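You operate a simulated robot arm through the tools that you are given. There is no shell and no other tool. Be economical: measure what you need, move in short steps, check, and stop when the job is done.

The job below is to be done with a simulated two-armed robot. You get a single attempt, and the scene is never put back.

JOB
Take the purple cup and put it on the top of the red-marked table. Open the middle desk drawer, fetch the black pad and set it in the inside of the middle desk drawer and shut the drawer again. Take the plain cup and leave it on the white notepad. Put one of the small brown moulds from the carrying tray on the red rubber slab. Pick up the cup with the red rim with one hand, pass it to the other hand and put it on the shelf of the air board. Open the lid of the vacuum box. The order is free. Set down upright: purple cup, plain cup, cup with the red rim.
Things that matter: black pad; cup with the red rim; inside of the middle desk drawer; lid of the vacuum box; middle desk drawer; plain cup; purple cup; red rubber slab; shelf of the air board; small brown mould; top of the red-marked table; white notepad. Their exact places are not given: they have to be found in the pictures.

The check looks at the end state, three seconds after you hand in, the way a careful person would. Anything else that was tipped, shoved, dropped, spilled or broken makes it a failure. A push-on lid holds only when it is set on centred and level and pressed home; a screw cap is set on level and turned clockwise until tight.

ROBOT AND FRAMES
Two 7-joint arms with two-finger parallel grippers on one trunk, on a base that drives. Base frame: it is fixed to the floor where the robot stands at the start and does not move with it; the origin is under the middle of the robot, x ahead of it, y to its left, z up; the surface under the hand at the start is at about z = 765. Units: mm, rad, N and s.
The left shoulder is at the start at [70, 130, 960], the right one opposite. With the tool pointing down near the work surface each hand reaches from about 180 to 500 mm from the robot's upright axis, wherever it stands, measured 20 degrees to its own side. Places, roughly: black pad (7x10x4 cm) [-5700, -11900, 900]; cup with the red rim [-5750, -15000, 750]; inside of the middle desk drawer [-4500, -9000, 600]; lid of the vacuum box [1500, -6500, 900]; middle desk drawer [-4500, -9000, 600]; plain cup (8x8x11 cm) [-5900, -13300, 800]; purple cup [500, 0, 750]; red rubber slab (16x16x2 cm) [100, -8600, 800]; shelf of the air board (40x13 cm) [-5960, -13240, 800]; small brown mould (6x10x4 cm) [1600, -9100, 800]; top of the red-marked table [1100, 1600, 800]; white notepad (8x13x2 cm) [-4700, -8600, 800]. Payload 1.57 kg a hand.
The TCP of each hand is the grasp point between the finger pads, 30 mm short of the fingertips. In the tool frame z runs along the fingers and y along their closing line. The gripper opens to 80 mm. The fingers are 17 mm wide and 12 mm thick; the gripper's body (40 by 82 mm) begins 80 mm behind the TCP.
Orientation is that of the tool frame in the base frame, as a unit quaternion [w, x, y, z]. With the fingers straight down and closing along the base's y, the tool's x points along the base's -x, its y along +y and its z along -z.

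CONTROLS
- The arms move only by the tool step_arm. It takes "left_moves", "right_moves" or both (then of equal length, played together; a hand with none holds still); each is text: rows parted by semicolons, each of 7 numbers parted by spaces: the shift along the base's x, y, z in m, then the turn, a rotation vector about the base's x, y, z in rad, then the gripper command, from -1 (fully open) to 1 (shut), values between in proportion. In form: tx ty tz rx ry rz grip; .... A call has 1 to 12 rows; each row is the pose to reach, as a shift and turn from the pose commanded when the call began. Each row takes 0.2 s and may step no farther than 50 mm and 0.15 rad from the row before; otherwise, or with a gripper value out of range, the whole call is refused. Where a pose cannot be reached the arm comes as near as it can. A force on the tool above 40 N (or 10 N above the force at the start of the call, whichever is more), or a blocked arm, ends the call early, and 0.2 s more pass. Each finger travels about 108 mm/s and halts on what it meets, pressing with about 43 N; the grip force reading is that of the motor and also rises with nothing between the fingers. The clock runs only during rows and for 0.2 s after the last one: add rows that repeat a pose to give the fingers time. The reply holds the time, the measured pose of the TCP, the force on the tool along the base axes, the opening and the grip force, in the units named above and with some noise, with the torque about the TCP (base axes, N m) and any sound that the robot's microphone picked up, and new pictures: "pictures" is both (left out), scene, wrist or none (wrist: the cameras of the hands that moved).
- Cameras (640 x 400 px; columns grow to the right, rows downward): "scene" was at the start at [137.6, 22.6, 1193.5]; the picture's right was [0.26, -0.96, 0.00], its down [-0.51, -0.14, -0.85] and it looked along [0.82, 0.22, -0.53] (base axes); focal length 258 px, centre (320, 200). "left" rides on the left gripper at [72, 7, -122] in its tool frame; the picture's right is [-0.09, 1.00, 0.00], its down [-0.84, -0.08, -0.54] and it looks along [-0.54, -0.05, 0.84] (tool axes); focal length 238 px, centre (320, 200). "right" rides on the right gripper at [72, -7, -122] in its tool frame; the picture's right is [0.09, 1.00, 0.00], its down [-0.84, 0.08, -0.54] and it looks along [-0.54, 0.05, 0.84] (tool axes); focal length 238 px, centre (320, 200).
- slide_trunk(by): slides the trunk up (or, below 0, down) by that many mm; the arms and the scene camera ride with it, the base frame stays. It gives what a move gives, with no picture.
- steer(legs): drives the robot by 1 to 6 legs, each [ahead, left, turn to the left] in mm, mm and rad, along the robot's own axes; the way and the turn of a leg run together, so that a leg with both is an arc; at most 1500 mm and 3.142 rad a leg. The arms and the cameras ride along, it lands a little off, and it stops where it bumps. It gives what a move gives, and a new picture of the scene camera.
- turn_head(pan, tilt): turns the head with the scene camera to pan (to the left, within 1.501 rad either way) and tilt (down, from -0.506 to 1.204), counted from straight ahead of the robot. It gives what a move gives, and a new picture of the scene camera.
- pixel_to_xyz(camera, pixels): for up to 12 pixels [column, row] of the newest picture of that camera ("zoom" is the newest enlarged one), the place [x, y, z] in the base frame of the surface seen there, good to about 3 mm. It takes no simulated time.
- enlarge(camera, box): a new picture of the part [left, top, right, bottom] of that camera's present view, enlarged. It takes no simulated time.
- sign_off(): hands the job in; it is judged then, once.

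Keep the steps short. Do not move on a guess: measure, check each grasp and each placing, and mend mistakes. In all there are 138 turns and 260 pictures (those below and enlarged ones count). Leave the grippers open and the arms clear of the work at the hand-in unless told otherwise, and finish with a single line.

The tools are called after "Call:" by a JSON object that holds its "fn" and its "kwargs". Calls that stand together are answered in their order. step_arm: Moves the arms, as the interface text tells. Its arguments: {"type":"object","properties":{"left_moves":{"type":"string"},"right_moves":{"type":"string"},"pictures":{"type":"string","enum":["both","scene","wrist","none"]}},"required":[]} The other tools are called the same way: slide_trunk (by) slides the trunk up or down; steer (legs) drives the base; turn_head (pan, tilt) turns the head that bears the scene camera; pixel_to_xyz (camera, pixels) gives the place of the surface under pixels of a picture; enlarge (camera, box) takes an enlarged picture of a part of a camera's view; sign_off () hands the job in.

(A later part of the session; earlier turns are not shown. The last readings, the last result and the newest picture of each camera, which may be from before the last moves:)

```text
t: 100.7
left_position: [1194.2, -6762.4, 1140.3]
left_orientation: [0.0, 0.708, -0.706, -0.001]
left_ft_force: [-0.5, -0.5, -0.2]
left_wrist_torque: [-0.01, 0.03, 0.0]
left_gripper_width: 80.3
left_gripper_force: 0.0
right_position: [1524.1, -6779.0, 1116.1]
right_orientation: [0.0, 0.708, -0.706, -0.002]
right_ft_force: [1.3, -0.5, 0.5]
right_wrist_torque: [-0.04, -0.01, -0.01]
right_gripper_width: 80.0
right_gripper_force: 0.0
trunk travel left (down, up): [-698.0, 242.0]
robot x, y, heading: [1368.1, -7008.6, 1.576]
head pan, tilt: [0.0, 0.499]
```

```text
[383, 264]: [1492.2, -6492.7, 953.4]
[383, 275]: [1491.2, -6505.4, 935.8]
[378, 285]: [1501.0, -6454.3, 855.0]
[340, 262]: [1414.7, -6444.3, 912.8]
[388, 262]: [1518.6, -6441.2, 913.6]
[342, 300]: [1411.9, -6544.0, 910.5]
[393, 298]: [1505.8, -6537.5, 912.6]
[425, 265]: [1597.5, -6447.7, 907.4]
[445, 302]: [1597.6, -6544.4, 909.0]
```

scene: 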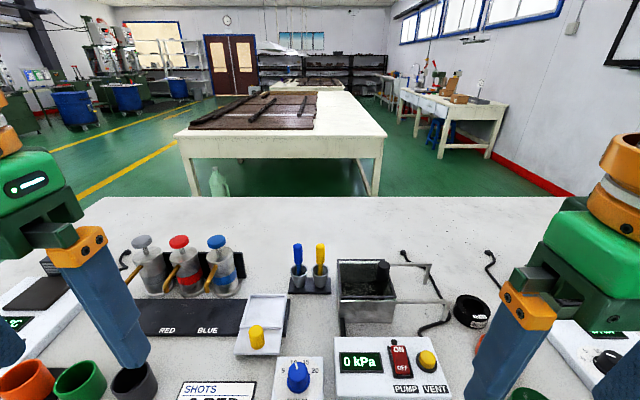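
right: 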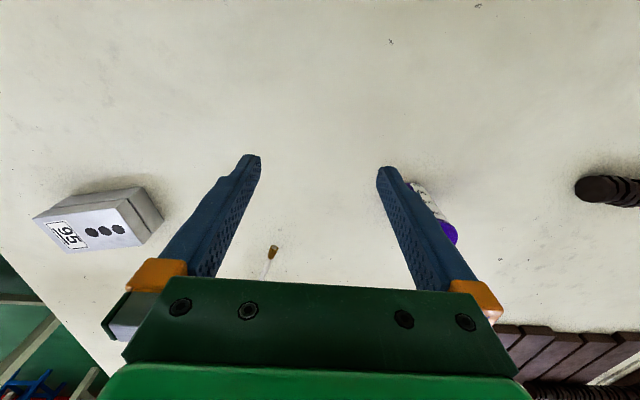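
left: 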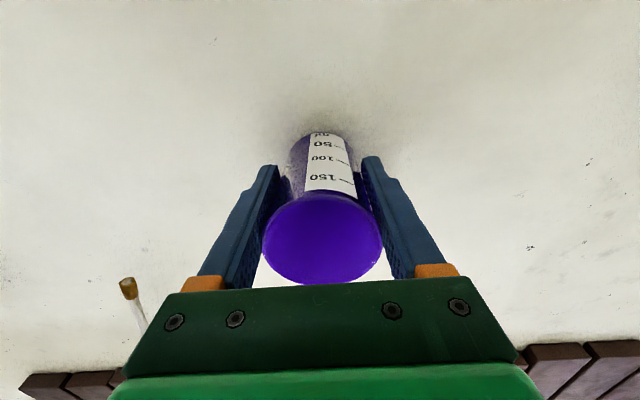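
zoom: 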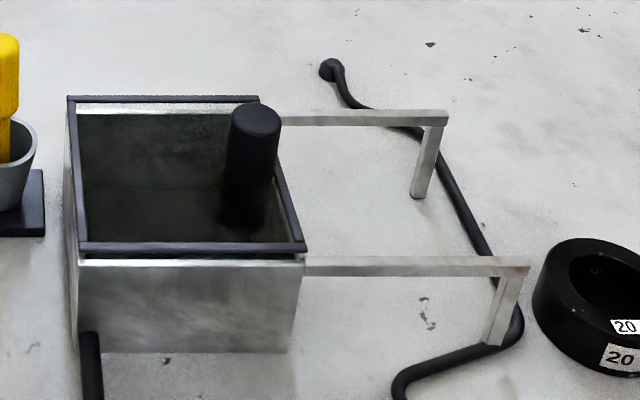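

Knob axis is (1492,-6493), top z 953, lid plane z 913. I bring the right hand to a tilted hover above the knob.

Call:
{"fn": "step_arm", "kwargs": {"right_moves": "-0.005 0.04 -0.015 0.15 0 0 -1; -0.01 0.08 -0.03 0.3 0 0 -1; -0.016 0.12 -0.048 0.45 0 0 -1; -0.022 0.16 -0.065 0.52 0 0 -1; -0.027 0.205 -0.085 0.52 0 0 -1; -0.032 0.245 -0.105 0.52 0 0 -1; -0.032 0.254 -0.115 0.52 0 0 -1; -0.032 0.254 -0.115 0.52 0 0 -1", "pictures": "both"}}

```text
t: 102.5
left_position: [1192.5, -6760.5, 1138.9]
left_orientation: [0.001, 0.708, -0.706, 0.0]
left_ft_force: [-0.9, 0.0, -0.1]
left_wrist_torque: [0.01, -0.02, -0.02]
left_gripper_width: 80.2
left_gripper_force: 0.2
right_position: [1490.3, -6525.8, 1002.3]
right_orientation: [-0.182, 0.685, -0.681, -0.183]
right_ft_force: [0.0, 0.3, -0.6]
right_wrist_torque: [0.0, 0.01, 0.03]
right_gripper_width: 79.8
right_gripper_force: 0.0
trunk travel left (down, up): [-698.0, 242.0]
robot x, y, heading: [1366.0, -7011.3, 1.579]
head pan, tilt: [0.0, 0.499]
```

scene: 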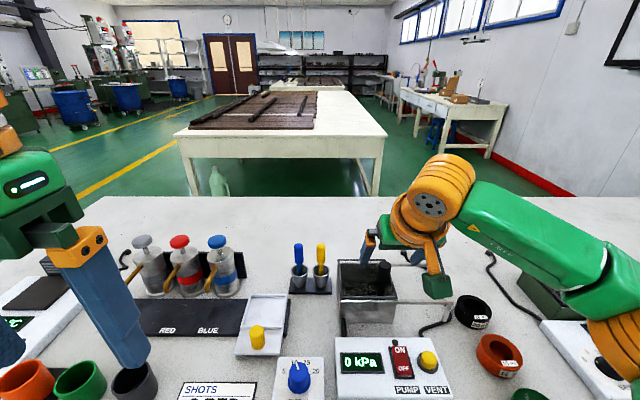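
right: 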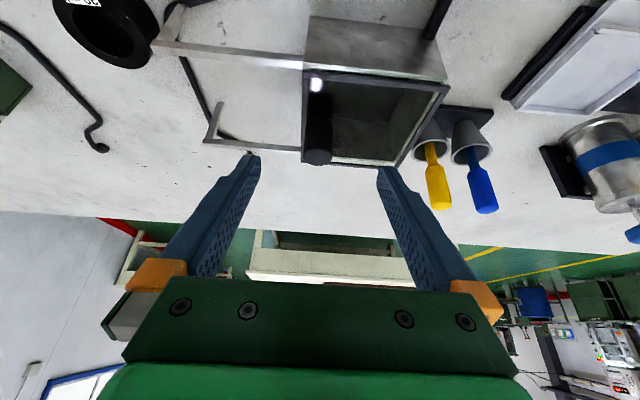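

The knob at (318,155) lies between the fingers. I advance along the tool and close on it.

Call:
{"fn": "step_arm", "kwargs": {"right_moves": "0.001 0.017 -0.027 0 0 0 -1; 0.001 0.033 -0.054 0 0 0 -1; 0.001 0.033 -0.054 0 0 0 0; 0.001 0.033 -0.054 0 0 0 0.5; 0.001 0.033 -0.054 0 0 0 1; 0.001 0.033 -0.054 0 0 0 1; 0.001 0.033 -0.054 0 0 0 1", "pictures": "wrist"}}

```text
t: 104.1
left_position: [1192.7, -6763.5, 1140.8]
left_orientation: [0.0, 0.709, -0.706, -0.002]
left_ft_force: [0.3, 0.0, -0.4]
left_wrist_torque: [0.03, -0.03, 0.04]
left_gripper_width: 79.9
left_gripper_force: 0.0
right_position: [1492.8, -6494.1, 949.4]
right_orientation: [-0.184, 0.684, -0.682, -0.184]
right_ft_force: [6.1, 5.3, 23.3]
right_wrist_torque: [-0.04, 0.18, 0.07]
right_gripper_width: 23.7
right_gripper_force: 35.6
trunk travel left (down, up): [-698.0, 242.0]
robot x, y, heading: [1369.6, -7008.3, 1.576]
head pan, tilt: [0.0, 0.499]
```

right: 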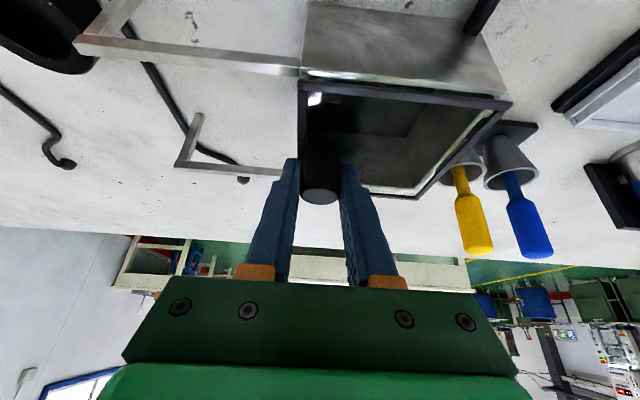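

Gripped (23.7 mm), with some upward push; I ease up 2 mm and slide toward +x in small steps.

Call:
{"fn": "step_arm", "kwargs": {"right_moves": "0 0 0.002 0 0 0 1; 0.01 0 0.002 0 0 0 1; 0.02 0 0.002 0 0 0 1; 0.03 0 0.002 0 0 0 1; 0.04 0 0.002 0 0 0 1", "pictures": "wrist"}}

```text
t: 105.3
left_position: [1192.8, -6762.2, 1140.0]
left_orientation: [-0.001, 0.709, -0.706, -0.002]
left_ft_force: [-0.3, 0.1, 1.0]
left_wrist_torque: [-0.02, 0.01, 0.01]
left_gripper_width: 80.0
left_gripper_force: 0.0
right_position: [1532.4, -6493.7, 949.4]
right_orientation: [-0.183, 0.684, -0.682, -0.182]
right_ft_force: [0.1, -2.4, 5.6]
right_wrist_torque: [-0.5, 0.35, -0.09]
right_gripper_width: 23.5
right_gripper_force: 35.5
trunk travel left (down, up): [-698.0, 242.0]
robot x, y, heading: [1371.0, -7009.9, 1.571]
head pan, tilt: [0.0, 0.499]
```

right: 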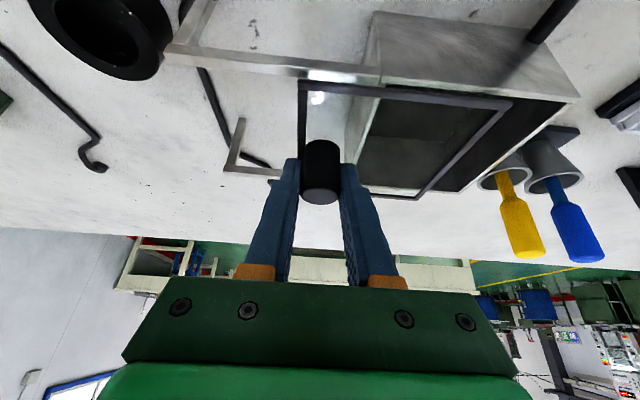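

It slides. On for 45 mm more.

Call:
{"fn": "step_arm", "kwargs": {"right_moves": "0.01 0 0 0 0 0 1; 0.02 0 0 0 0 0 1; 0.03 0 0 0 0 0 1; 0.04 0 0 0 0 0 1; 0.05 0 0 0 0 0 1", "pictures": "both"}}

```text
t: 106.5
left_position: [1192.6, -6762.6, 1139.5]
left_orientation: [-0.001, 0.709, -0.706, 0.0]
left_ft_force: [-0.9, -0.9, 0.2]
left_wrist_torque: [0.05, 0.01, -0.03]
left_gripper_width: 79.9
left_gripper_force: 0.1
right_position: [1581.9, -6493.5, 949.2]
right_orientation: [-0.182, 0.685, -0.682, -0.183]
right_ft_force: [1.3, -8.0, -2.3]
right_wrist_torque: [-0.07, 0.3, 0.12]
right_gripper_width: 23.8
right_gripper_force: 35.0
trunk travel left (down, up): [-698.0, 242.0]
robot x, y, heading: [1368.0, -7011.2, 1.574]
head pan, tilt: [0.0, 0.499]
```

scene: 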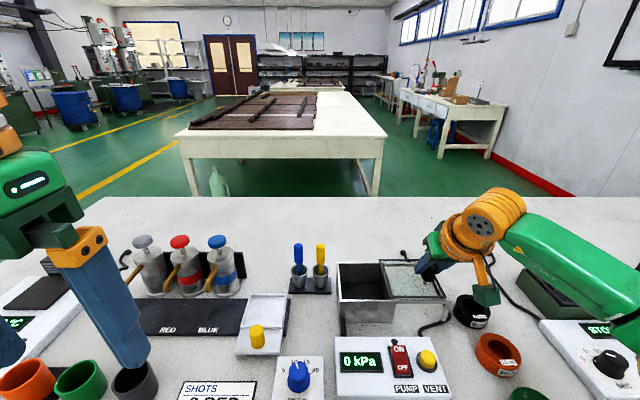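
right: 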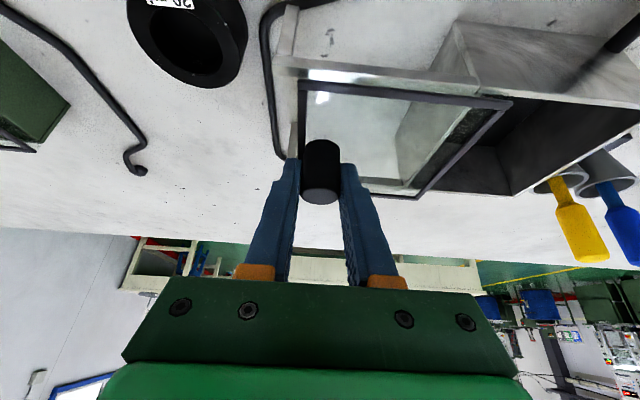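

Still a little rail left (wrist picture: frame at column 300, rail end at 272). I try 14 mm more, watching for a stop.

Call:
{"fn": "step_arm", "kwargs": {"right_moves": "0.005 0 0 0 0 0 1; 0.01 0 0 0 0 0 1; 0.014 0 0 0 0 0 1;0.014 0 0 0 0 0 1", "pictures": "wrist"}}

Call:
{"fn": "enlarge", "kwargs": {"camera": "scene", "box": [320, 235, 480, 335]}}

```text
t: 107.5
left_position: [1189.5, -6762.0, 1139.8]
left_orientation: [-0.003, 0.708, -0.706, 0.0]
left_ft_force: [-0.6, 0.6, -0.4]
left_wrist_torque: [0.0, -0.02, 0.0]
left_gripper_width: 80.0
left_gripper_force: 0.2
right_position: [1593.2, -6494.0, 949.5]
right_orientation: [-0.182, 0.685, -0.681, -0.183]
right_ft_force: [-9.3, -13.0, -11.2]
right_wrist_torque: [0.45, 0.66, 0.11]
right_gripper_width: 23.6
right_gripper_force: 36.0
trunk travel left (down, up): [-698.0, 242.0]
robot x, y, heading: [1368.6, -7009.7, 1.573]
head pan, tilt: [0.0, 0.499]
```

right: 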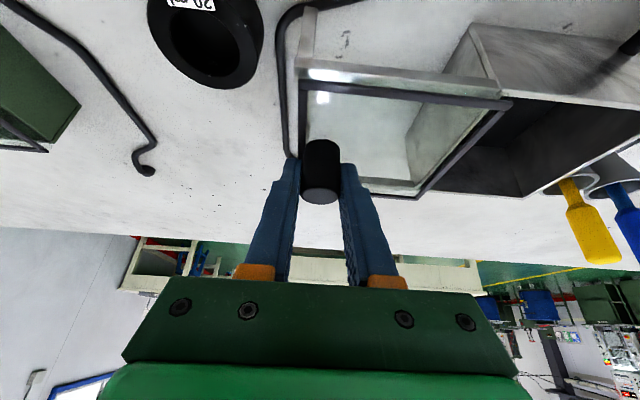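

```text
4.00 times, centred on (400, 285) of scene
```

zoom: 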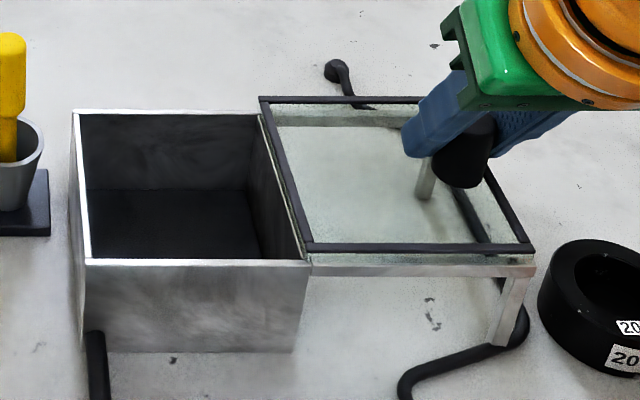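

The lid is fully open and at its stop. I open the fingers and back out along the tool, then return the hand.

Call:
{"fn": "step_arm", "kwargs": {"right_moves": "0 0 0 0 0 0 0; 0 0 0 0 0 0 -0.5; 0 0 0 0 0 0 -0.5; 0 -0.017 0.027 0 0 0 -0.5; 0 -0.034 0.055 0 0 0 -0.5; 0 -0.06 0.09 0 0 0 -1; 0 -0.1 0.12 -0.1 0 0 -1; 0 -0.14 0.14 -0.25 0 0 -1;-0.02 -0.18 0.15 -0.4 0 0 -1; -0.04 -0.22 0.16 -0.52 0 0 -1;-0.06 -0.26 0.17 -0.52 0 0 -1; -0.07 -0.285 0.17 -0.52 0 0 -1", "pictures": "scene"}}

```text
t: 110.1
left_position: [1190.6, -6761.4, 1139.2]
left_orientation: [-0.002, 0.708, -0.706, 0.0]
left_ft_force: [0.3, -0.3, -0.2]
left_wrist_torque: [-0.02, -0.01, 0.01]
left_gripper_width: 79.9
left_gripper_force: 0.0
right_position: [1525.1, -6778.6, 1118.3]
right_orientation: [-0.002, 0.708, -0.707, 0.0]
right_ft_force: [-0.6, -0.8, 0.1]
right_wrist_torque: [0.01, 0.02, -0.04]
right_gripper_width: 80.2
right_gripper_force: 0.1
trunk travel left (down, up): [-698.0, 242.0]
robot x, y, heading: [1369.0, -7010.5, 1.575]
head pan, tilt: [0.0, 0.499]
```

scene: 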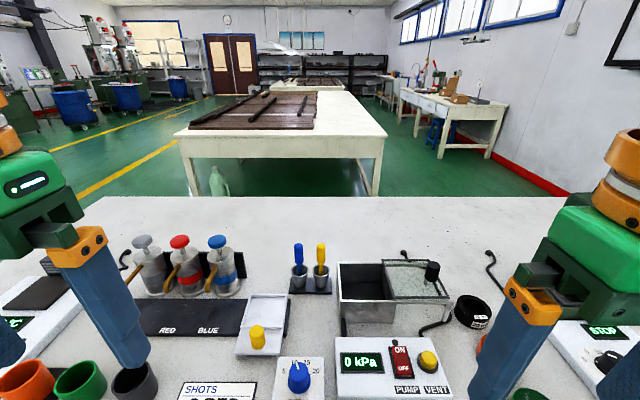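

Lid open and stays. I back off and turn round to face the white table.

Call:
{"fn": "steer", "kwargs": {"legs": [[-450, 0, 0], [0, 0, 3.14]]}}

```text
t: 120.2
left_position: [1546.6, -7707.3, 1139.4]
left_orientation: [0.001, 0.707, 0.707, 0.0]
left_ft_force: [0.7, 0.2, -0.1]
left_wrist_torque: [0.0, -0.01, 0.01]
left_gripper_width: 80.3
left_gripper_force: 0.1
right_position: [1213.0, -7690.5, 1116.4]
right_orientation: [0.001, 0.707, 0.707, 0.0]
right_ft_force: [0.0, -0.5, -0.7]
right_wrist_torque: [0.02, 0.01, 0.06]
right_gripper_width: 79.8
right_gripper_force: 0.0
trunk travel left (down, up): [-698.0, 242.0]
robot x, y, heading: [1373.4, -7458.5, -1.57]
head pan, tilt: [0.0, 0.499]
```

scene: 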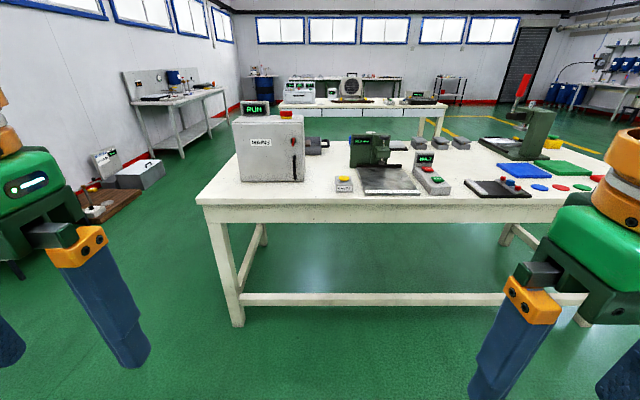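

Call:
{"fn": "enlarge", "kwargs": {"camera": "scene", "box": [280, 110, 640, 230]}}

Call:
{"fn": "pixel_to_xyz", "kwargs": {"camera": "scene", "pixels": [[590, 190], [600, 178], [565, 168], [520, 170], [315, 145], [350, 200], [460, 143], [420, 143], [270, 145], [540, 205]]}}

```text
1.78 times, centred on (460, 170) of scene
```

zoom: 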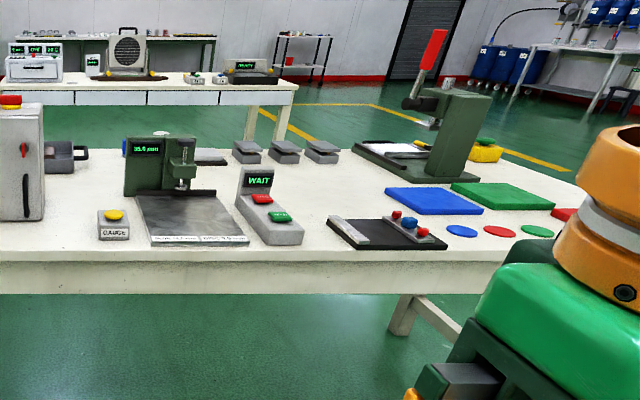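

```text
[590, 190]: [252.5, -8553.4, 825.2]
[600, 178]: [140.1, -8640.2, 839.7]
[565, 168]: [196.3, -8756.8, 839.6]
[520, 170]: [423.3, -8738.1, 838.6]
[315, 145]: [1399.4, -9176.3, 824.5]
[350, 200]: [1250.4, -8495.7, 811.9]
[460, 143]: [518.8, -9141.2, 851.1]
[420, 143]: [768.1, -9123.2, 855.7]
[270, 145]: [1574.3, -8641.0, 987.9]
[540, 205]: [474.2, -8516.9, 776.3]
```

Call:
{"fn": "pixel_to_xyz", "kwargs": {"camera": "scene", "pixels": [[135, 205], [166, 180], [235, 325], [180, 158], [226, 130], [160, 250], [245, 120], [330, 120], [196, 200]]}}

Call:
{"fn": "turn_head", "kwargs": {"pan": 0.6, "tilt": 0.4}}

```text
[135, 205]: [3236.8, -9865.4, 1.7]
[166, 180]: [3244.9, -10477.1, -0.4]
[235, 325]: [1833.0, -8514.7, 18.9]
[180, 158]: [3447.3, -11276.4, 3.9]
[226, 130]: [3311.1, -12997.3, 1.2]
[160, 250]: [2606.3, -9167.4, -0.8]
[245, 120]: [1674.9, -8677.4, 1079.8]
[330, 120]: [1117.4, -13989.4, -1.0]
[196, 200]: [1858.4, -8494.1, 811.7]
```

```text
t: 121.2
left_position: [1545.6, -7707.5, 1138.8]
left_orientation: [0.0, 0.707, 0.707, 0.0]
left_ft_force: [0.3, -0.6, 0.1]
left_wrist_torque: [-0.01, 0.02, 0.04]
left_gripper_width: 79.8
left_gripper_force: 0.0
right_position: [1213.2, -7691.0, 1117.6]
right_orientation: [0.001, 0.707, 0.707, 0.0]
right_ft_force: [-0.4, -0.5, 0.8]
right_wrist_torque: [0.01, 0.02, -0.01]
right_gripper_width: 80.1
right_gripper_force: 0.0
trunk travel left (down, up): [-698.0, 242.0]
robot x, y, heading: [1372.6, -7459.5, -1.573]
head pan, tilt: [0.6, 0.4]
```

scene: 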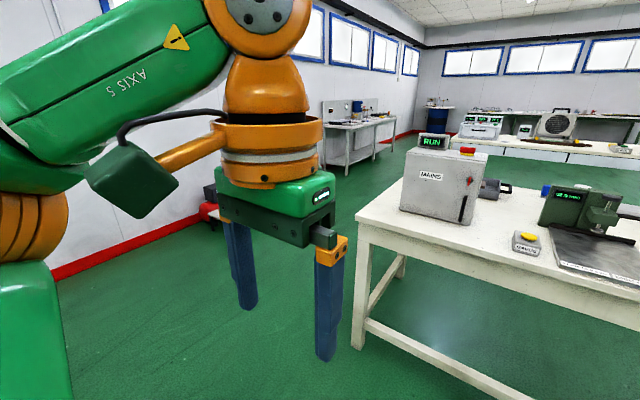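

The aisle round the +x end is free. I drive there: left, then ahead, and look at the tray from the end.

Call:
{"fn": "steer", "kwargs": {"legs": [[0, 1000, 0], [1450, 0, 0]]}}

Call:
{"fn": "turn_head", "kwargs": {"pan": -1.2, "tilt": 0.55}}

```text
t: 133.2
left_position: [2530.2, -9177.3, 1138.8]
left_orientation: [0.0, 0.711, 0.703, -0.001]
left_ft_force: [-0.2, -0.5, 0.3]
left_wrist_torque: [0.01, -0.04, -0.02]
left_gripper_width: 80.3
left_gripper_force: 0.1
right_position: [2197.3, -9157.6, 1117.0]
right_orientation: [0.001, 0.711, 0.703, 0.0]
right_ft_force: [0.7, 0.1, 0.0]
right_wrist_torque: [0.03, -0.01, 0.01]
right_gripper_width: 80.2
right_gripper_force: 0.0
trunk travel left (down, up): [-698.0, 242.0]
robot x, y, heading: [2355.9, -8927.7, -1.582]
head pan, tilt: [0.6, 0.4]
```

scene: 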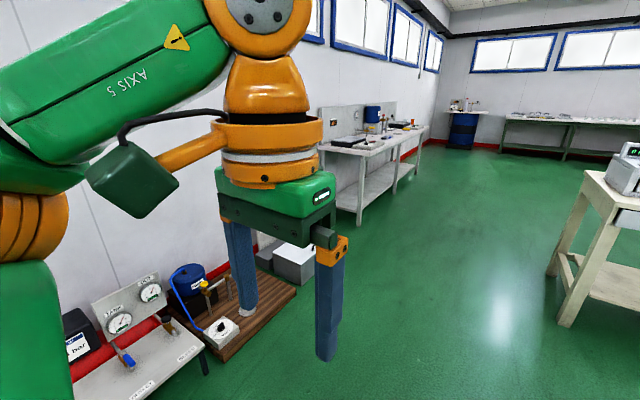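

```text
t: 135.0
left_position: [2530.7, -9177.5, 1138.9]
left_orientation: [-0.001, 0.711, 0.703, 0.0]
left_ft_force: [-0.9, -0.8, -0.2]
left_wrist_torque: [0.0, 0.03, 0.03]
left_gripper_width: 79.9
left_gripper_force: 0.1
right_position: [2198.2, -9156.8, 1117.0]
right_orientation: [0.001, 0.711, 0.703, -0.001]
right_ft_force: [0.0, 0.3, -0.8]
right_wrist_torque: [0.02, 0.02, -0.02]
right_gripper_width: 80.1
right_gripper_force: 0.0
trunk travel left (down, up): [-698.0, 242.0]
robot x, y, heading: [2356.8, -8927.2, -1.583]
head pan, tilt: [-1.201, 0.55]
```

scene: 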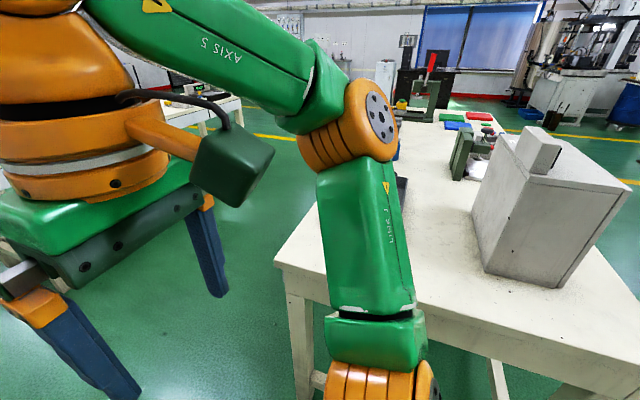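

Call:
{"fn": "pixel_to_xyz", "kwargs": {"camera": "scene", "pixels": [[283, 258], [300, 390], [330, 200], [430, 130], [200, 100], [240, 100], [470, 115]]}}

Call:
{"fn": "steer", "kwargs": {"legs": [[900, 0, 0.01], [0, -780, 0]]}}

```text
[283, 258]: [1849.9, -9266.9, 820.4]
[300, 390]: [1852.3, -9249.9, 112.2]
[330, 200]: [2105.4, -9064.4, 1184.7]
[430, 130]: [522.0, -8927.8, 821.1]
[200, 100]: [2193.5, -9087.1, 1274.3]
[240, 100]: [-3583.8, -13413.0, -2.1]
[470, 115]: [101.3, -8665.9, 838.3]
```

```text
t: 143.5
left_position: [1752.3, -10070.6, 1138.3]
left_orientation: [0.0, 0.706, 0.708, -0.001]
left_ft_force: [0.5, 0.7, -0.3]
left_wrist_torque: [-0.02, 0.03, 0.04]
left_gripper_width: 79.9
left_gripper_force: 0.1
right_position: [1418.2, -10054.8, 1116.2]
right_orientation: [0.0, 0.706, 0.708, -0.001]
right_ft_force: [0.9, -0.3, -0.2]
right_wrist_torque: [0.02, 0.0, -0.02]
right_gripper_width: 80.1
right_gripper_force: 0.1
trunk travel left (down, up): [-698.0, 242.0]
robot x, y, heading: [1577.3, -9820.6, -1.572]
head pan, tilt: [-1.201, 0.55]
```

scene: 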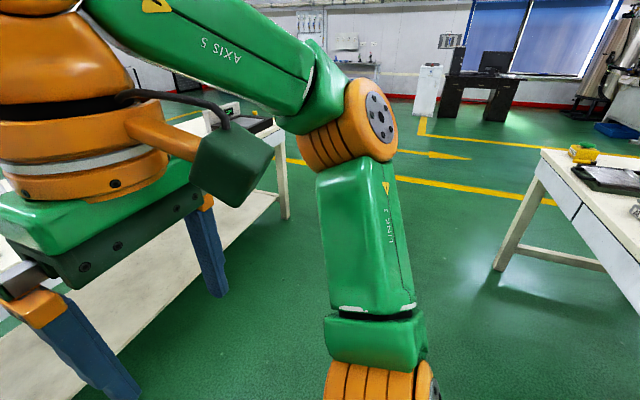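

Far edge is at y≈-9267. I turn round to face the table and look.

Call:
{"fn": "steer", "kwargs": {"legs": [[0, 0, 3.14]]}}

Call:
{"fn": "turn_head", "kwargs": {"pan": 0, "tilt": 0.5}}

```text
t: 151.3
left_position: [1397.5, -9574.8, 1139.8]
left_orientation: [-0.001, 0.71, -0.704, 0.001]
left_ft_force: [0.3, 0.8, 0.5]
left_wrist_torque: [0.01, 0.01, 0.03]
left_gripper_width: 80.0
left_gripper_force: 0.1
right_position: [1728.7, -9587.5, 1116.9]
right_orientation: [0.0, 0.71, -0.704, -0.001]
right_ft_force: [-0.3, -0.4, -0.4]
right_wrist_torque: [-0.01, -0.01, 0.02]
right_gripper_width: 80.2
right_gripper_force: 0.0
trunk travel left (down, up): [-698.0, 242.0]
robot x, y, heading: [1573.8, -9823.0, 1.578]
head pan, tilt: [-1.201, 0.55]
```

scene: 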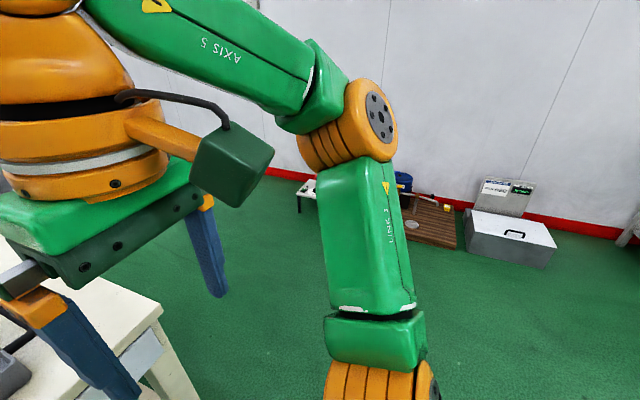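

```text
t: 152.7
left_position: [1396.3, -9575.0, 1139.2]
left_orientation: [0.0, 0.71, -0.704, 0.001]
left_ft_force: [-0.7, 0.5, 0.3]
left_wrist_torque: [0.02, 0.0, 0.02]
left_gripper_width: 80.3
left_gripper_force: 0.0
right_position: [1730.2, -9588.5, 1117.7]
right_orientation: [0.0, 0.71, -0.704, -0.001]
right_ft_force: [-0.2, 0.3, -0.9]
right_wrist_torque: [-0.01, -0.01, 0.01]
right_gripper_width: 79.9
right_gripper_force: 0.2
trunk travel left (down, up): [-698.0, 242.0]
robot x, y, heading: [1577.7, -9821.1, 1.578]
head pan, tilt: [0.0, 0.499]
```

scene: 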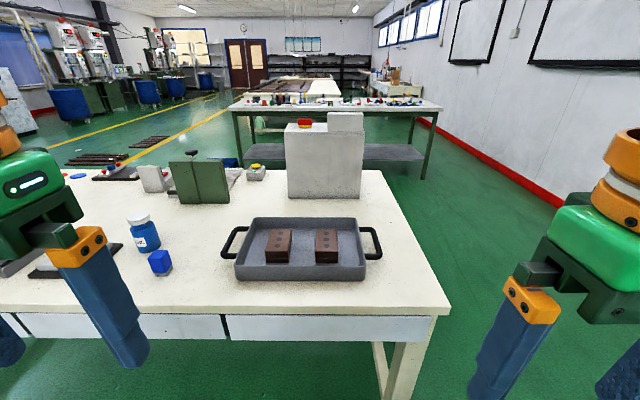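

Two brown moulds lie in the grey tray. I drive 345 mm closer and measure them.

Call:
{"fn": "steer", "kwargs": {"legs": [[345, 0, -0.008]]}}

Call:
{"fn": "turn_head", "kwargs": {"pan": 0, "tilt": 0.75}}

```text
t: 154.9
left_position: [1398.1, -9231.8, 1139.5]
left_orientation: [0.0, -0.707, 0.707, -0.001]
left_ft_force: [0.5, 0.9, -1.2]
left_wrist_torque: [0.03, -0.04, 0.03]
left_gripper_width: 80.0
left_gripper_force: 0.1
right_position: [1731.3, -9249.6, 1118.6]
right_orientation: [0.0, -0.706, 0.708, 0.001]
right_ft_force: [0.0, -0.3, 0.4]
right_wrist_torque: [0.01, 0.0, 0.01]
right_gripper_width: 80.1
right_gripper_force: 0.0
trunk travel left (down, up): [-698.0, 242.0]
robot x, y, heading: [1572.6, -9479.1, 1.572]
head pan, tilt: [0.0, 0.499]
```

scene: 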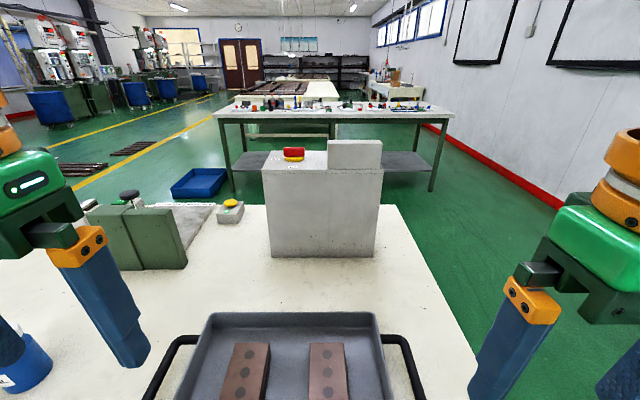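

```text
t: 155.7
left_position: [1397.4, -9229.5, 1137.9]
left_orientation: [0.0, -0.706, 0.708, 0.0]
left_ft_force: [0.2, 0.1, 0.5]
left_wrist_torque: [-0.02, 0.0, 0.01]
left_gripper_width: 79.9
left_gripper_force: 0.1
right_position: [1730.4, -9248.0, 1116.4]
right_orientation: [0.0, -0.707, 0.708, 0.0]
right_ft_force: [-0.2, -0.4, 0.2]
right_wrist_torque: [0.02, 0.01, -0.01]
right_gripper_width: 79.8
right_gripper_force: 0.0
trunk travel left (down, up): [-698.0, 242.0]
robot x, y, heading: [1570.7, -9481.2, 1.567]
head pan, tilt: [0.0, 0.75]
```

scene: 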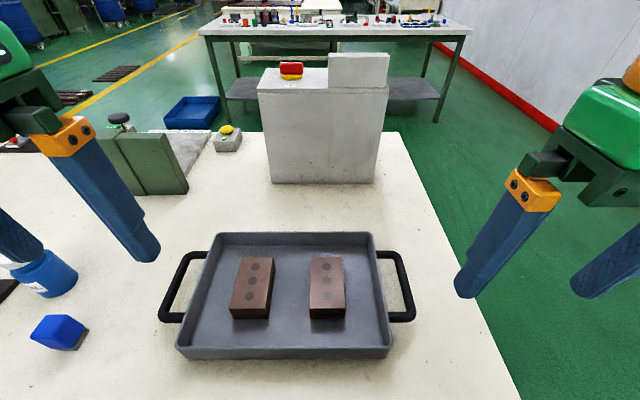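

Call:
{"fn": "pixel_to_xyz", "kwargs": {"camera": "scene", "pixels": [[311, 258], [340, 257], [311, 308], [345, 308], [327, 282], [328, 316], [290, 330], [340, 340], [365, 237], [300, 290], [342, 130]]}}

Call:
{"fn": "enlarge", "kwargs": {"camera": "scene", "box": [200, 230, 400, 360]}}

```text
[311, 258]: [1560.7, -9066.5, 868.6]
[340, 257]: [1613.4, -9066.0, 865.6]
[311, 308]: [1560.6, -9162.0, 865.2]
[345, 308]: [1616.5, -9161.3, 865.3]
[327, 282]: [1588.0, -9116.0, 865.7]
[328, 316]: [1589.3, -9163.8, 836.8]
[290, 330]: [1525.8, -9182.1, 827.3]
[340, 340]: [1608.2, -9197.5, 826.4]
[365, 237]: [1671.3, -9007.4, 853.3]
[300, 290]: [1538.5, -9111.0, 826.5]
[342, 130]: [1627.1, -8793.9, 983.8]
```

```text
3.08 times, centred on (300, 295) of scene
```

zoom: 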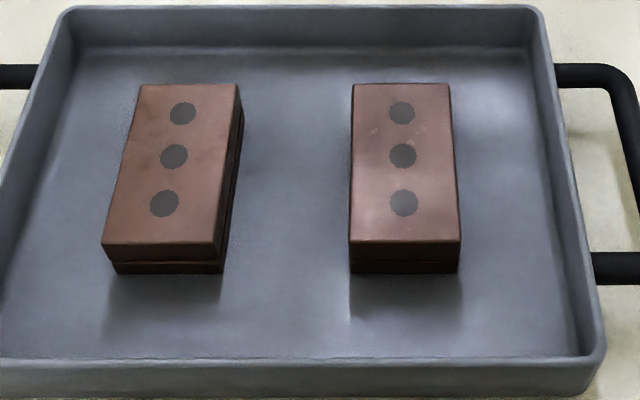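

Right mould: centre (1588,-9114), z 827–866, 56 mm wide along x. I bring the right hand above it.

Call:
{"fn": "step_arm", "kwargs": {"right_moves": "-0.024 0.022 -0.028 0 0 0 -1; -0.048 0.044 -0.056 0 0 0 -1; -0.071 0.067 -0.084 0 0 0 -1; -0.095 0.089 -0.112 0 0 0 -1; -0.119 0.112 -0.14 0 0 0 -1; -0.142 0.134 -0.17 0 0 0 -1; -0.142 0.134 -0.205 0 0 0 -1; -0.142 0.134 -0.205 0 0 0 -1", "pictures": "wrist"}}

```text
t: 157.5
left_position: [1399.0, -9229.3, 1138.5]
left_orientation: [0.001, -0.707, 0.708, 0.0]
left_ft_force: [0.1, 0.0, 0.1]
left_wrist_torque: [-0.01, -0.01, -0.01]
left_gripper_width: 80.0
left_gripper_force: 0.0
right_position: [1589.0, -9114.3, 912.5]
right_orientation: [-0.001, -0.706, 0.708, 0.002]
right_ft_force: [0.9, 0.7, 0.9]
right_wrist_torque: [-0.01, -0.02, 0.0]
right_gripper_width: 79.9
right_gripper_force: 0.1
trunk travel left (down, up): [-698.0, 242.0]
robot x, y, heading: [1576.7, -9479.5, 1.569]
head pan, tilt: [0.0, 0.75]
```

right: 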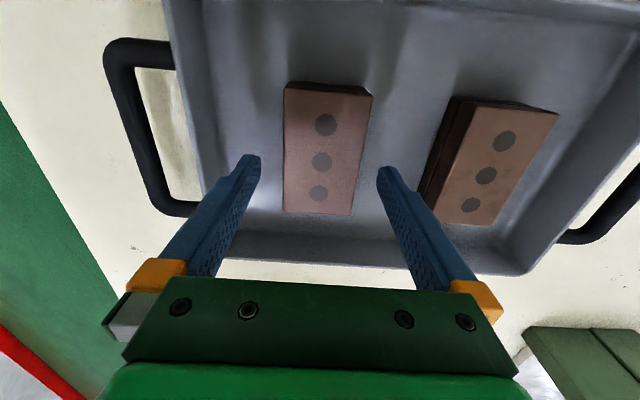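

Mould is centred between the fingers. I lower 50 mm, close, lift 100 mm.

Call:
{"fn": "step_arm", "kwargs": {"right_moves": "0 0 -0.025 0 0 0 -1; 0 0 -0.05 0 0 0 -1; 0 0 -0.05 0 0 0 0; 0 0 -0.05 0 0 0 1; 0 0 -0.05 0 0 0 1; 0 0 -0.05 0 0 0 1; 0 0 -0.02 0 0 0 1; 0 0 0.02 0 0 0 1; 0 0 0.06 0 0 0 1; 0 0 0.1 0 0 0 1;0 0 0.1 0 0 0 1", "pictures": "both"}}

```text
t: 159.9
left_position: [1398.8, -9229.2, 1138.5]
left_orientation: [0.001, -0.706, 0.708, -0.001]
left_ft_force: [0.8, 0.4, 0.4]
left_wrist_torque: [0.0, -0.01, -0.01]
left_gripper_width: 80.0
left_gripper_force: 0.1
right_position: [1588.6, -9111.6, 1011.5]
right_orientation: [0.0, -0.706, 0.708, 0.001]
right_ft_force: [-0.4, 0.1, -3.8]
right_wrist_torque: [0.02, -0.01, -0.03]
right_gripper_width: 59.3
right_gripper_force: 43.0
trunk travel left (down, up): [-698.0, 242.0]
robot x, y, heading: [1571.4, -9482.0, 1.574]
head pan, tilt: [0.0, 0.75]
```

scene: 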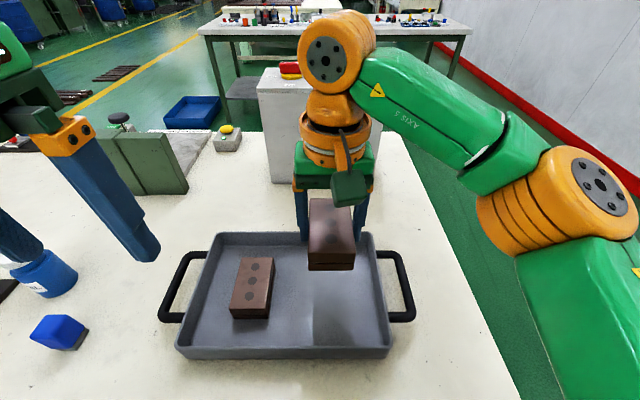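
right: 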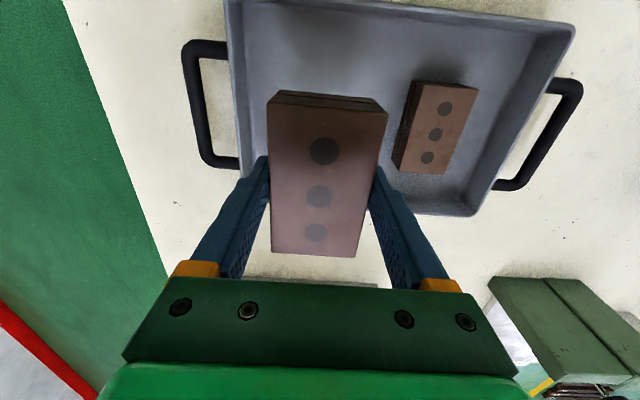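

Mould whole and held. I draw the hand in and drive back and along the table toward the -x end.

Call:
{"fn": "step_arm", "kwargs": {"right_moves": "0.03 -0.025 0.015 0 0 0 1; 0.06 -0.05 0.03 0 0 0 1; 0.09 -0.075 0.045 0 0 0 1; 0.12 -0.1 0.06 0 0 0 1; 0.14 -0.12 0.06 0 0 0 1", "pictures": "none"}}

Call:
{"fn": "steer", "kwargs": {"legs": [[-330, 0, 0], [0, 1200, 0], [0, 1000, 0]]}}

Call:
{"fn": "turn_head", "kwargs": {"pan": 0.0, "tilt": 0.4}}

```text
t: 161.1
left_position: [1399.0, -9230.6, 1137.9]
left_orientation: [0.0, -0.707, 0.708, 0.001]
left_ft_force: [0.1, -0.2, -1.3]
left_wrist_torque: [0.03, 0.0, 0.02]
left_gripper_width: 80.1
left_gripper_force: 0.0
right_position: [1730.5, -9235.0, 1072.1]
right_orientation: [-0.002, -0.706, 0.708, 0.002]
right_ft_force: [0.5, 0.7, -3.3]
right_wrist_torque: [0.05, 0.01, 0.04]
right_gripper_width: 59.4
right_gripper_force: 43.0
trunk travel left (down, up): [-698.0, 242.0]
robot x, y, heading: [1575.4, -9481.8, 1.573]
head pan, tilt: [0.0, 0.75]
```

```text
t: 173.8
left_position: [-817.9, -9555.8, 1138.3]
left_orientation: [0.001, 0.708, -0.707, 0.0]
left_ft_force: [-0.2, 0.1, 0.5]
left_wrist_torque: [-0.02, 0.03, 0.01]
left_gripper_width: 80.1
left_gripper_force: 0.1
right_position: [-487.1, -9558.1, 1071.2]
right_orientation: [0.001, 0.708, -0.707, -0.001]
right_ft_force: [0.2, 0.3, -4.6]
right_wrist_torque: [0.01, 0.01, -0.01]
right_gripper_width: 59.4
right_gripper_force: 43.0
trunk travel left (down, up): [-698.0, 242.0]
robot x, y, heading: [-640.9, -9800.9, 1.576]
head pan, tilt: [0.0, 0.75]
```

scene: 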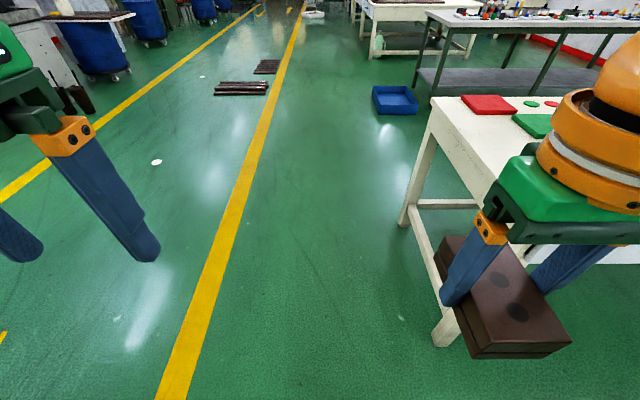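

```text
t: 174.6
left_position: [-817.8, -9556.2, 1138.8]
left_orientation: [-0.001, 0.708, -0.706, 0.0]
left_ft_force: [-0.4, -0.3, -0.4]
left_wrist_torque: [0.01, -0.02, -0.04]
left_gripper_width: 80.1
left_gripper_force: 0.0
right_position: [-488.3, -9557.8, 1071.4]
right_orientation: [0.001, 0.708, -0.706, -0.001]
right_ft_force: [0.4, -1.0, -4.2]
right_wrist_torque: [-0.03, -0.01, 0.01]
right_gripper_width: 59.5
right_gripper_force: 43.6
trunk travel left (down, up): [-698.0, 242.0]
robot x, y, heading: [-643.7, -9804.2, 1.573]
head pan, tilt: [0.0, 0.4]
```

scene: 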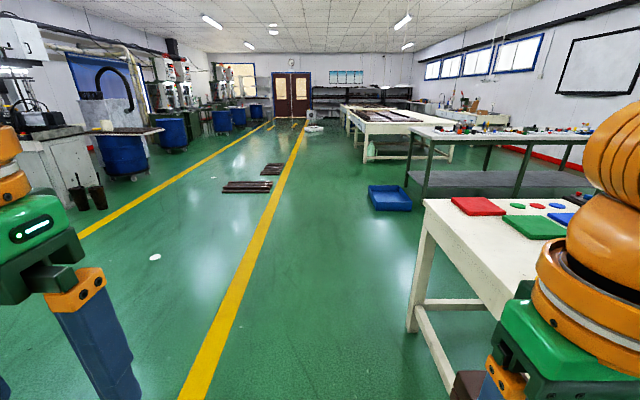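

Table end is at the right; the red slab at (480,205). I measure both, then turn to face +x at the slab's row.

Call:
{"fn": "pixel_to_xyz", "kwargs": {"camera": "scene", "pixels": [[450, 199], [490, 196], [508, 211], [464, 215], [480, 206], [428, 200], [440, 230], [412, 325]]}}

Call:
{"fn": "steer", "kwargs": {"legs": [[1130, 0, 0], [0, 0, -1.57]]}}

Call:
{"fn": "turn_head", "kwargs": {"pan": 0.0, "tilt": 0.7}}

```text
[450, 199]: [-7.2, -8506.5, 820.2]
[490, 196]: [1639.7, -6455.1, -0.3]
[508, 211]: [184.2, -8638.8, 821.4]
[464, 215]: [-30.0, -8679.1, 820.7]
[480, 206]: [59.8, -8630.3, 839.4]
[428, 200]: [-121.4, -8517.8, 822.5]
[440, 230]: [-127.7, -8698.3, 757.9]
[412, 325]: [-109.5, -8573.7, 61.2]
```

```text
t: 184.2
left_position: [-400.6, -8505.0, 1138.6]
left_orientation: [0.001, -0.005, 1.0, -0.001]
left_ft_force: [-0.2, -0.1, -0.3]
left_wrist_torque: [0.01, -0.04, -0.04]
left_gripper_width: 80.0
left_gripper_force: 0.0
right_position: [-398.7, -8835.7, 1072.1]
right_orientation: [0.0, -0.005, 1.0, 0.001]
right_ft_force: [0.8, 0.0, -4.0]
right_wrist_torque: [0.02, 0.04, 0.0]
right_gripper_width: 59.5
right_gripper_force: 43.2
trunk travel left (down, up): [-698.0, 242.0]
robot x, y, heading: [-646.4, -8685.9, 0.011]
head pan, tilt: [0.0, 0.4]
```

scene: 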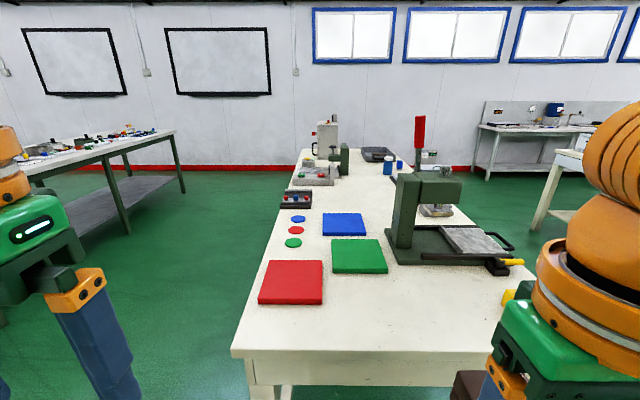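

```text
t: 185.0
left_position: [-399.5, -8506.6, 1139.4]
left_orientation: [0.0, -0.006, 1.0, 0.0]
left_ft_force: [0.2, -1.0, 0.0]
left_wrist_torque: [0.0, -0.02, 0.01]
left_gripper_width: 80.0
left_gripper_force: 0.1
right_position: [-398.8, -8836.5, 1072.0]
right_orientation: [0.0, -0.006, 1.0, 0.001]
right_ft_force: [-0.2, 0.1, -3.6]
right_wrist_torque: [-0.01, 0.0, 0.0]
right_gripper_width: 59.4
right_gripper_force: 43.4
trunk travel left (down, up): [-698.0, 242.0]
robot x, y, heading: [-646.3, -8682.7, 0.011]
head pan, tilt: [0.0, 0.7]
```

scene: 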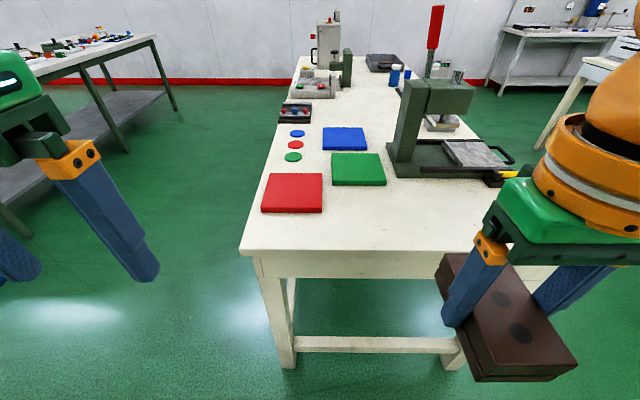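

Call:
{"fn": "pixel_to_xyz", "kwargs": {"camera": "scene", "pixels": [[268, 175], [320, 175], [263, 210], [321, 210], [293, 192], [333, 155], [300, 248]]}}

Call:
{"fn": "steer", "kwargs": {"legs": [[315, 150, -0.01]]}}

```text
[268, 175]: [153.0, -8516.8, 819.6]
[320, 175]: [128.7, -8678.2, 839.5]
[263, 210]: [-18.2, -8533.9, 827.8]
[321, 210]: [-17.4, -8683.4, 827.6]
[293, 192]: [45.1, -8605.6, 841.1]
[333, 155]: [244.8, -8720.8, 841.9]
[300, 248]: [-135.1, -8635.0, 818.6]
```

```text
t: 187.3
left_position: [-84.7, -8359.5, 1138.8]
left_orientation: [0.0, 0.002, 1.0, 0.0]
left_ft_force: [-0.5, -0.2, 0.3]
left_wrist_torque: [-0.01, 0.03, 0.01]
left_gripper_width: 80.0
left_gripper_force: 0.1
right_position: [-91.3, -8689.6, 1071.5]
right_orientation: [-0.001, 0.002, 1.0, 0.0]
right_ft_force: [1.1, -0.8, -4.2]
right_wrist_torque: [-0.01, 0.04, 0.0]
right_gripper_width: 59.5
right_gripper_force: 42.8
trunk travel left (down, up): [-698.0, 242.0]
robot x, y, heading: [-337.1, -8534.4, -0.003]
head pan, tilt: [0.0, 0.7]
stopped in leg 1: the robot was blocked; the commanded pose is now the measured one
```

scene: 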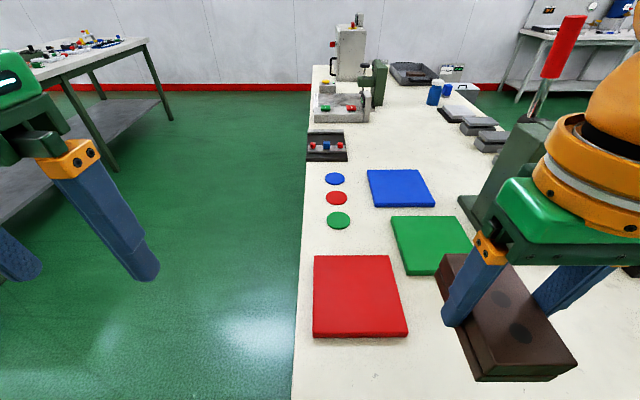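

The base touched the table's cross bar and stopped (front about 225 mm). The slab's centre is (58,-8605,841); I move the mould above it.

Call:
{"fn": "step_arm", "kwargs": {"right_moves": "0.03 0.017 -0.02 0 0 0 1; 0.06 0.034 -0.04 0 0 0 1; 0.09 0.051 -0.065 0 0 0 1; 0.12 0.068 -0.09 0 0 0 1; 0.149 0.085 -0.115 0 0 0 1; 0.149 0.085 -0.15 0 0 0 1;0.149 0.085 -0.17 0 0 0 1;0.149 0.085 -0.17 0 0 0 1", "pictures": "both"}}

```text
t: 189.1
left_position: [-86.5, -8359.5, 1139.0]
left_orientation: [0.001, 0.001, 1.0, -0.001]
left_ft_force: [0.3, -0.2, -1.6]
left_wrist_torque: [0.0, 0.02, -0.02]
left_gripper_width: 79.9
left_gripper_force: 0.0
right_position: [57.1, -8604.4, 899.6]
right_orientation: [0.001, 0.002, 1.0, 0.001]
right_ft_force: [0.2, 0.1, -3.6]
right_wrist_torque: [0.0, 0.0, -0.01]
right_gripper_width: 59.3
right_gripper_force: 43.2
trunk travel left (down, up): [-698.0, 242.0]
robot x, y, heading: [-336.4, -8529.5, -0.005]
head pan, tilt: [0.0, 0.7]
```

scene: 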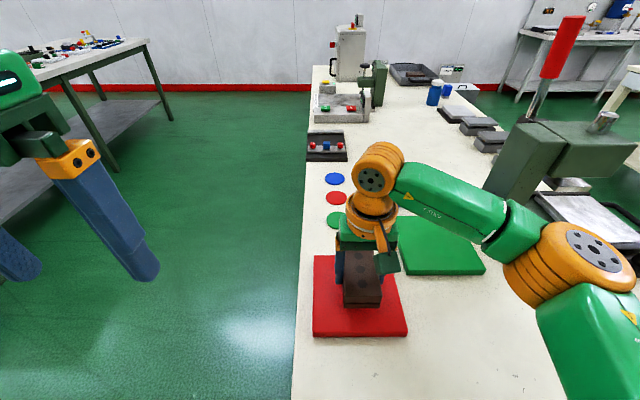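
right: 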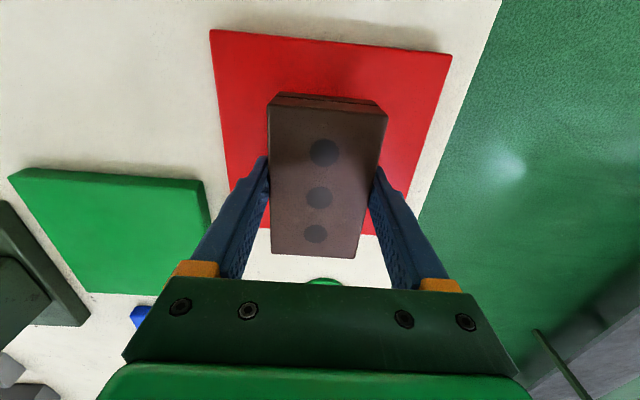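

Well over the slab. I lower 23 mm, open, and rise.

Call:
{"fn": "step_arm", "kwargs": {"right_moves": "0 0 -0.012 0 0 0 1; 0 0 -0.023 0 0 0 1; 0 0 -0.023 0 0 0 1; 0 0 -0.023 0 0 0 0; 0 0 -0.023 0 0 0 -1; 0 0 -0.023 0 0 0 -1;0 0 0.01 0 0 0 -1; 0 0 0.05 0 0 0 -1; -0.03 -0.02 0.08 0 0 0 -1; -0.07 -0.04 0.1 0 0 0 -1; -0.11 -0.06 0.12 0 0 0 -1; -0.15 -0.08 0.14 0 0 0 -1", "pictures": "scene"}}

```text
t: 191.7
left_position: [-90.5, -8360.5, 1138.5]
left_orientation: [0.002, 0.001, 1.0, 0.0]
left_ft_force: [0.0, -0.6, -0.5]
left_wrist_torque: [0.01, -0.04, 0.01]
left_gripper_width: 79.9
left_gripper_force: 0.1
right_position: [-96.0, -8686.3, 1042.0]
right_orientation: [0.0, 0.003, 1.0, 0.0]
right_ft_force: [-0.4, -0.9, 0.4]
right_wrist_torque: [-0.02, -0.05, 0.01]
right_gripper_width: 80.0
right_gripper_force: 0.0
trunk travel left (down, up): [-698.0, 242.0]
robot x, y, heading: [-337.3, -8536.4, -0.006]
head pan, tilt: [0.0, 0.7]
```

scene: 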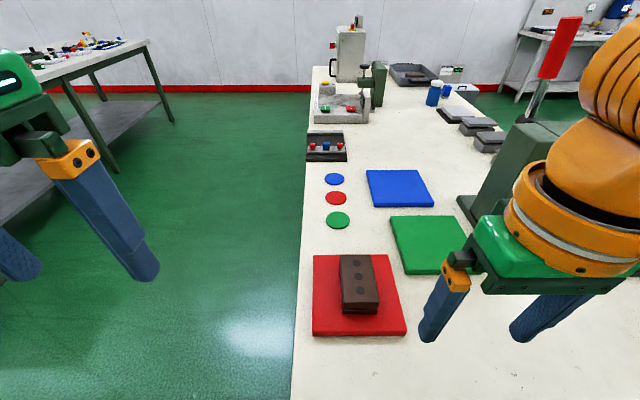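

Mould stands on the red slab. I back off and turn to face the -x side, toward the desk.

Call:
{"fn": "steer", "kwargs": {"legs": [[-500, 0, 0], [0, 0, 3.0]]}}

Call:
{"fn": "turn_head", "kwargs": {"pan": 0.2, "tilt": 0.2}}

```text
t: 201.6
left_position: [-1111.1, -8664.4, 1139.0]
left_orientation: [-0.001, 0.996, -0.085, -0.001]
left_ft_force: [1.0, 0.6, -0.4]
left_wrist_torque: [0.01, -0.03, -0.01]
left_gripper_width: 79.8
left_gripper_force: 0.0
right_position: [-1051.5, -8344.6, 1040.0]
right_orientation: [0.001, 0.996, -0.085, -0.001]
right_ft_force: [0.3, 0.8, -0.5]
right_wrist_torque: [0.0, -0.01, -0.02]
right_gripper_width: 79.8
right_gripper_force: 0.0
trunk travel left (down, up): [-698.0, 242.0]
robot x, y, heading: [-834.3, -8532.3, 2.975]
head pan, tilt: [0.0, 0.7]
```

scene: 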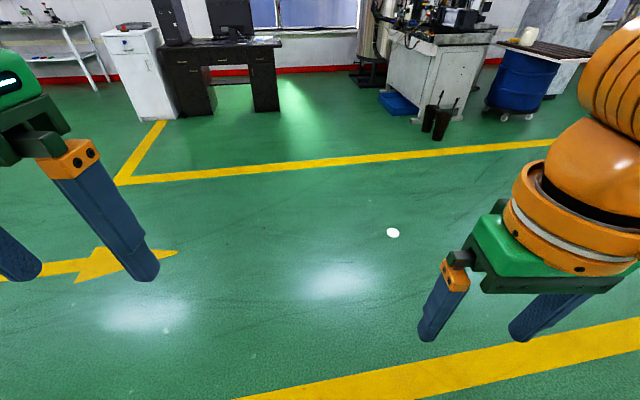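

```text
t: 202.6
left_position: [-1109.6, -8662.6, 1139.4]
left_orientation: [-0.001, 0.996, -0.084, -0.001]
left_ft_force: [0.1, 0.0, 0.2]
left_wrist_torque: [0.04, -0.01, 0.01]
left_gripper_width: 80.0
left_gripper_force: 0.0
right_position: [-1050.7, -8343.1, 1041.7]
right_orientation: [0.001, 0.996, -0.084, 0.0]
right_ft_force: [-1.5, 0.0, 0.6]
right_wrist_torque: [0.0, -0.02, 0.02]
right_gripper_width: 79.9
right_gripper_force: 0.0
trunk travel left (down, up): [-698.0, 242.0]
robot x, y, heading: [-837.2, -8532.8, 2.972]
head pan, tilt: [0.201, 0.201]
```

scene: 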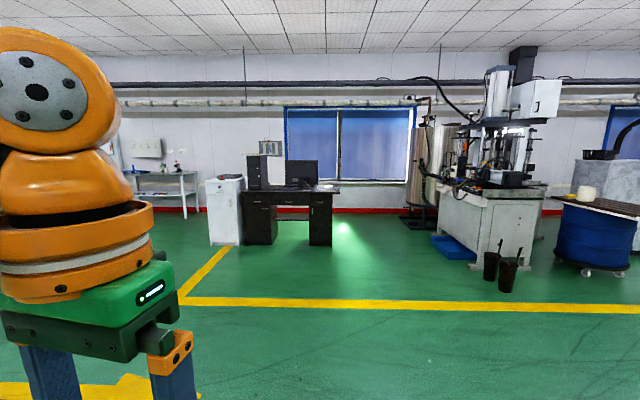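

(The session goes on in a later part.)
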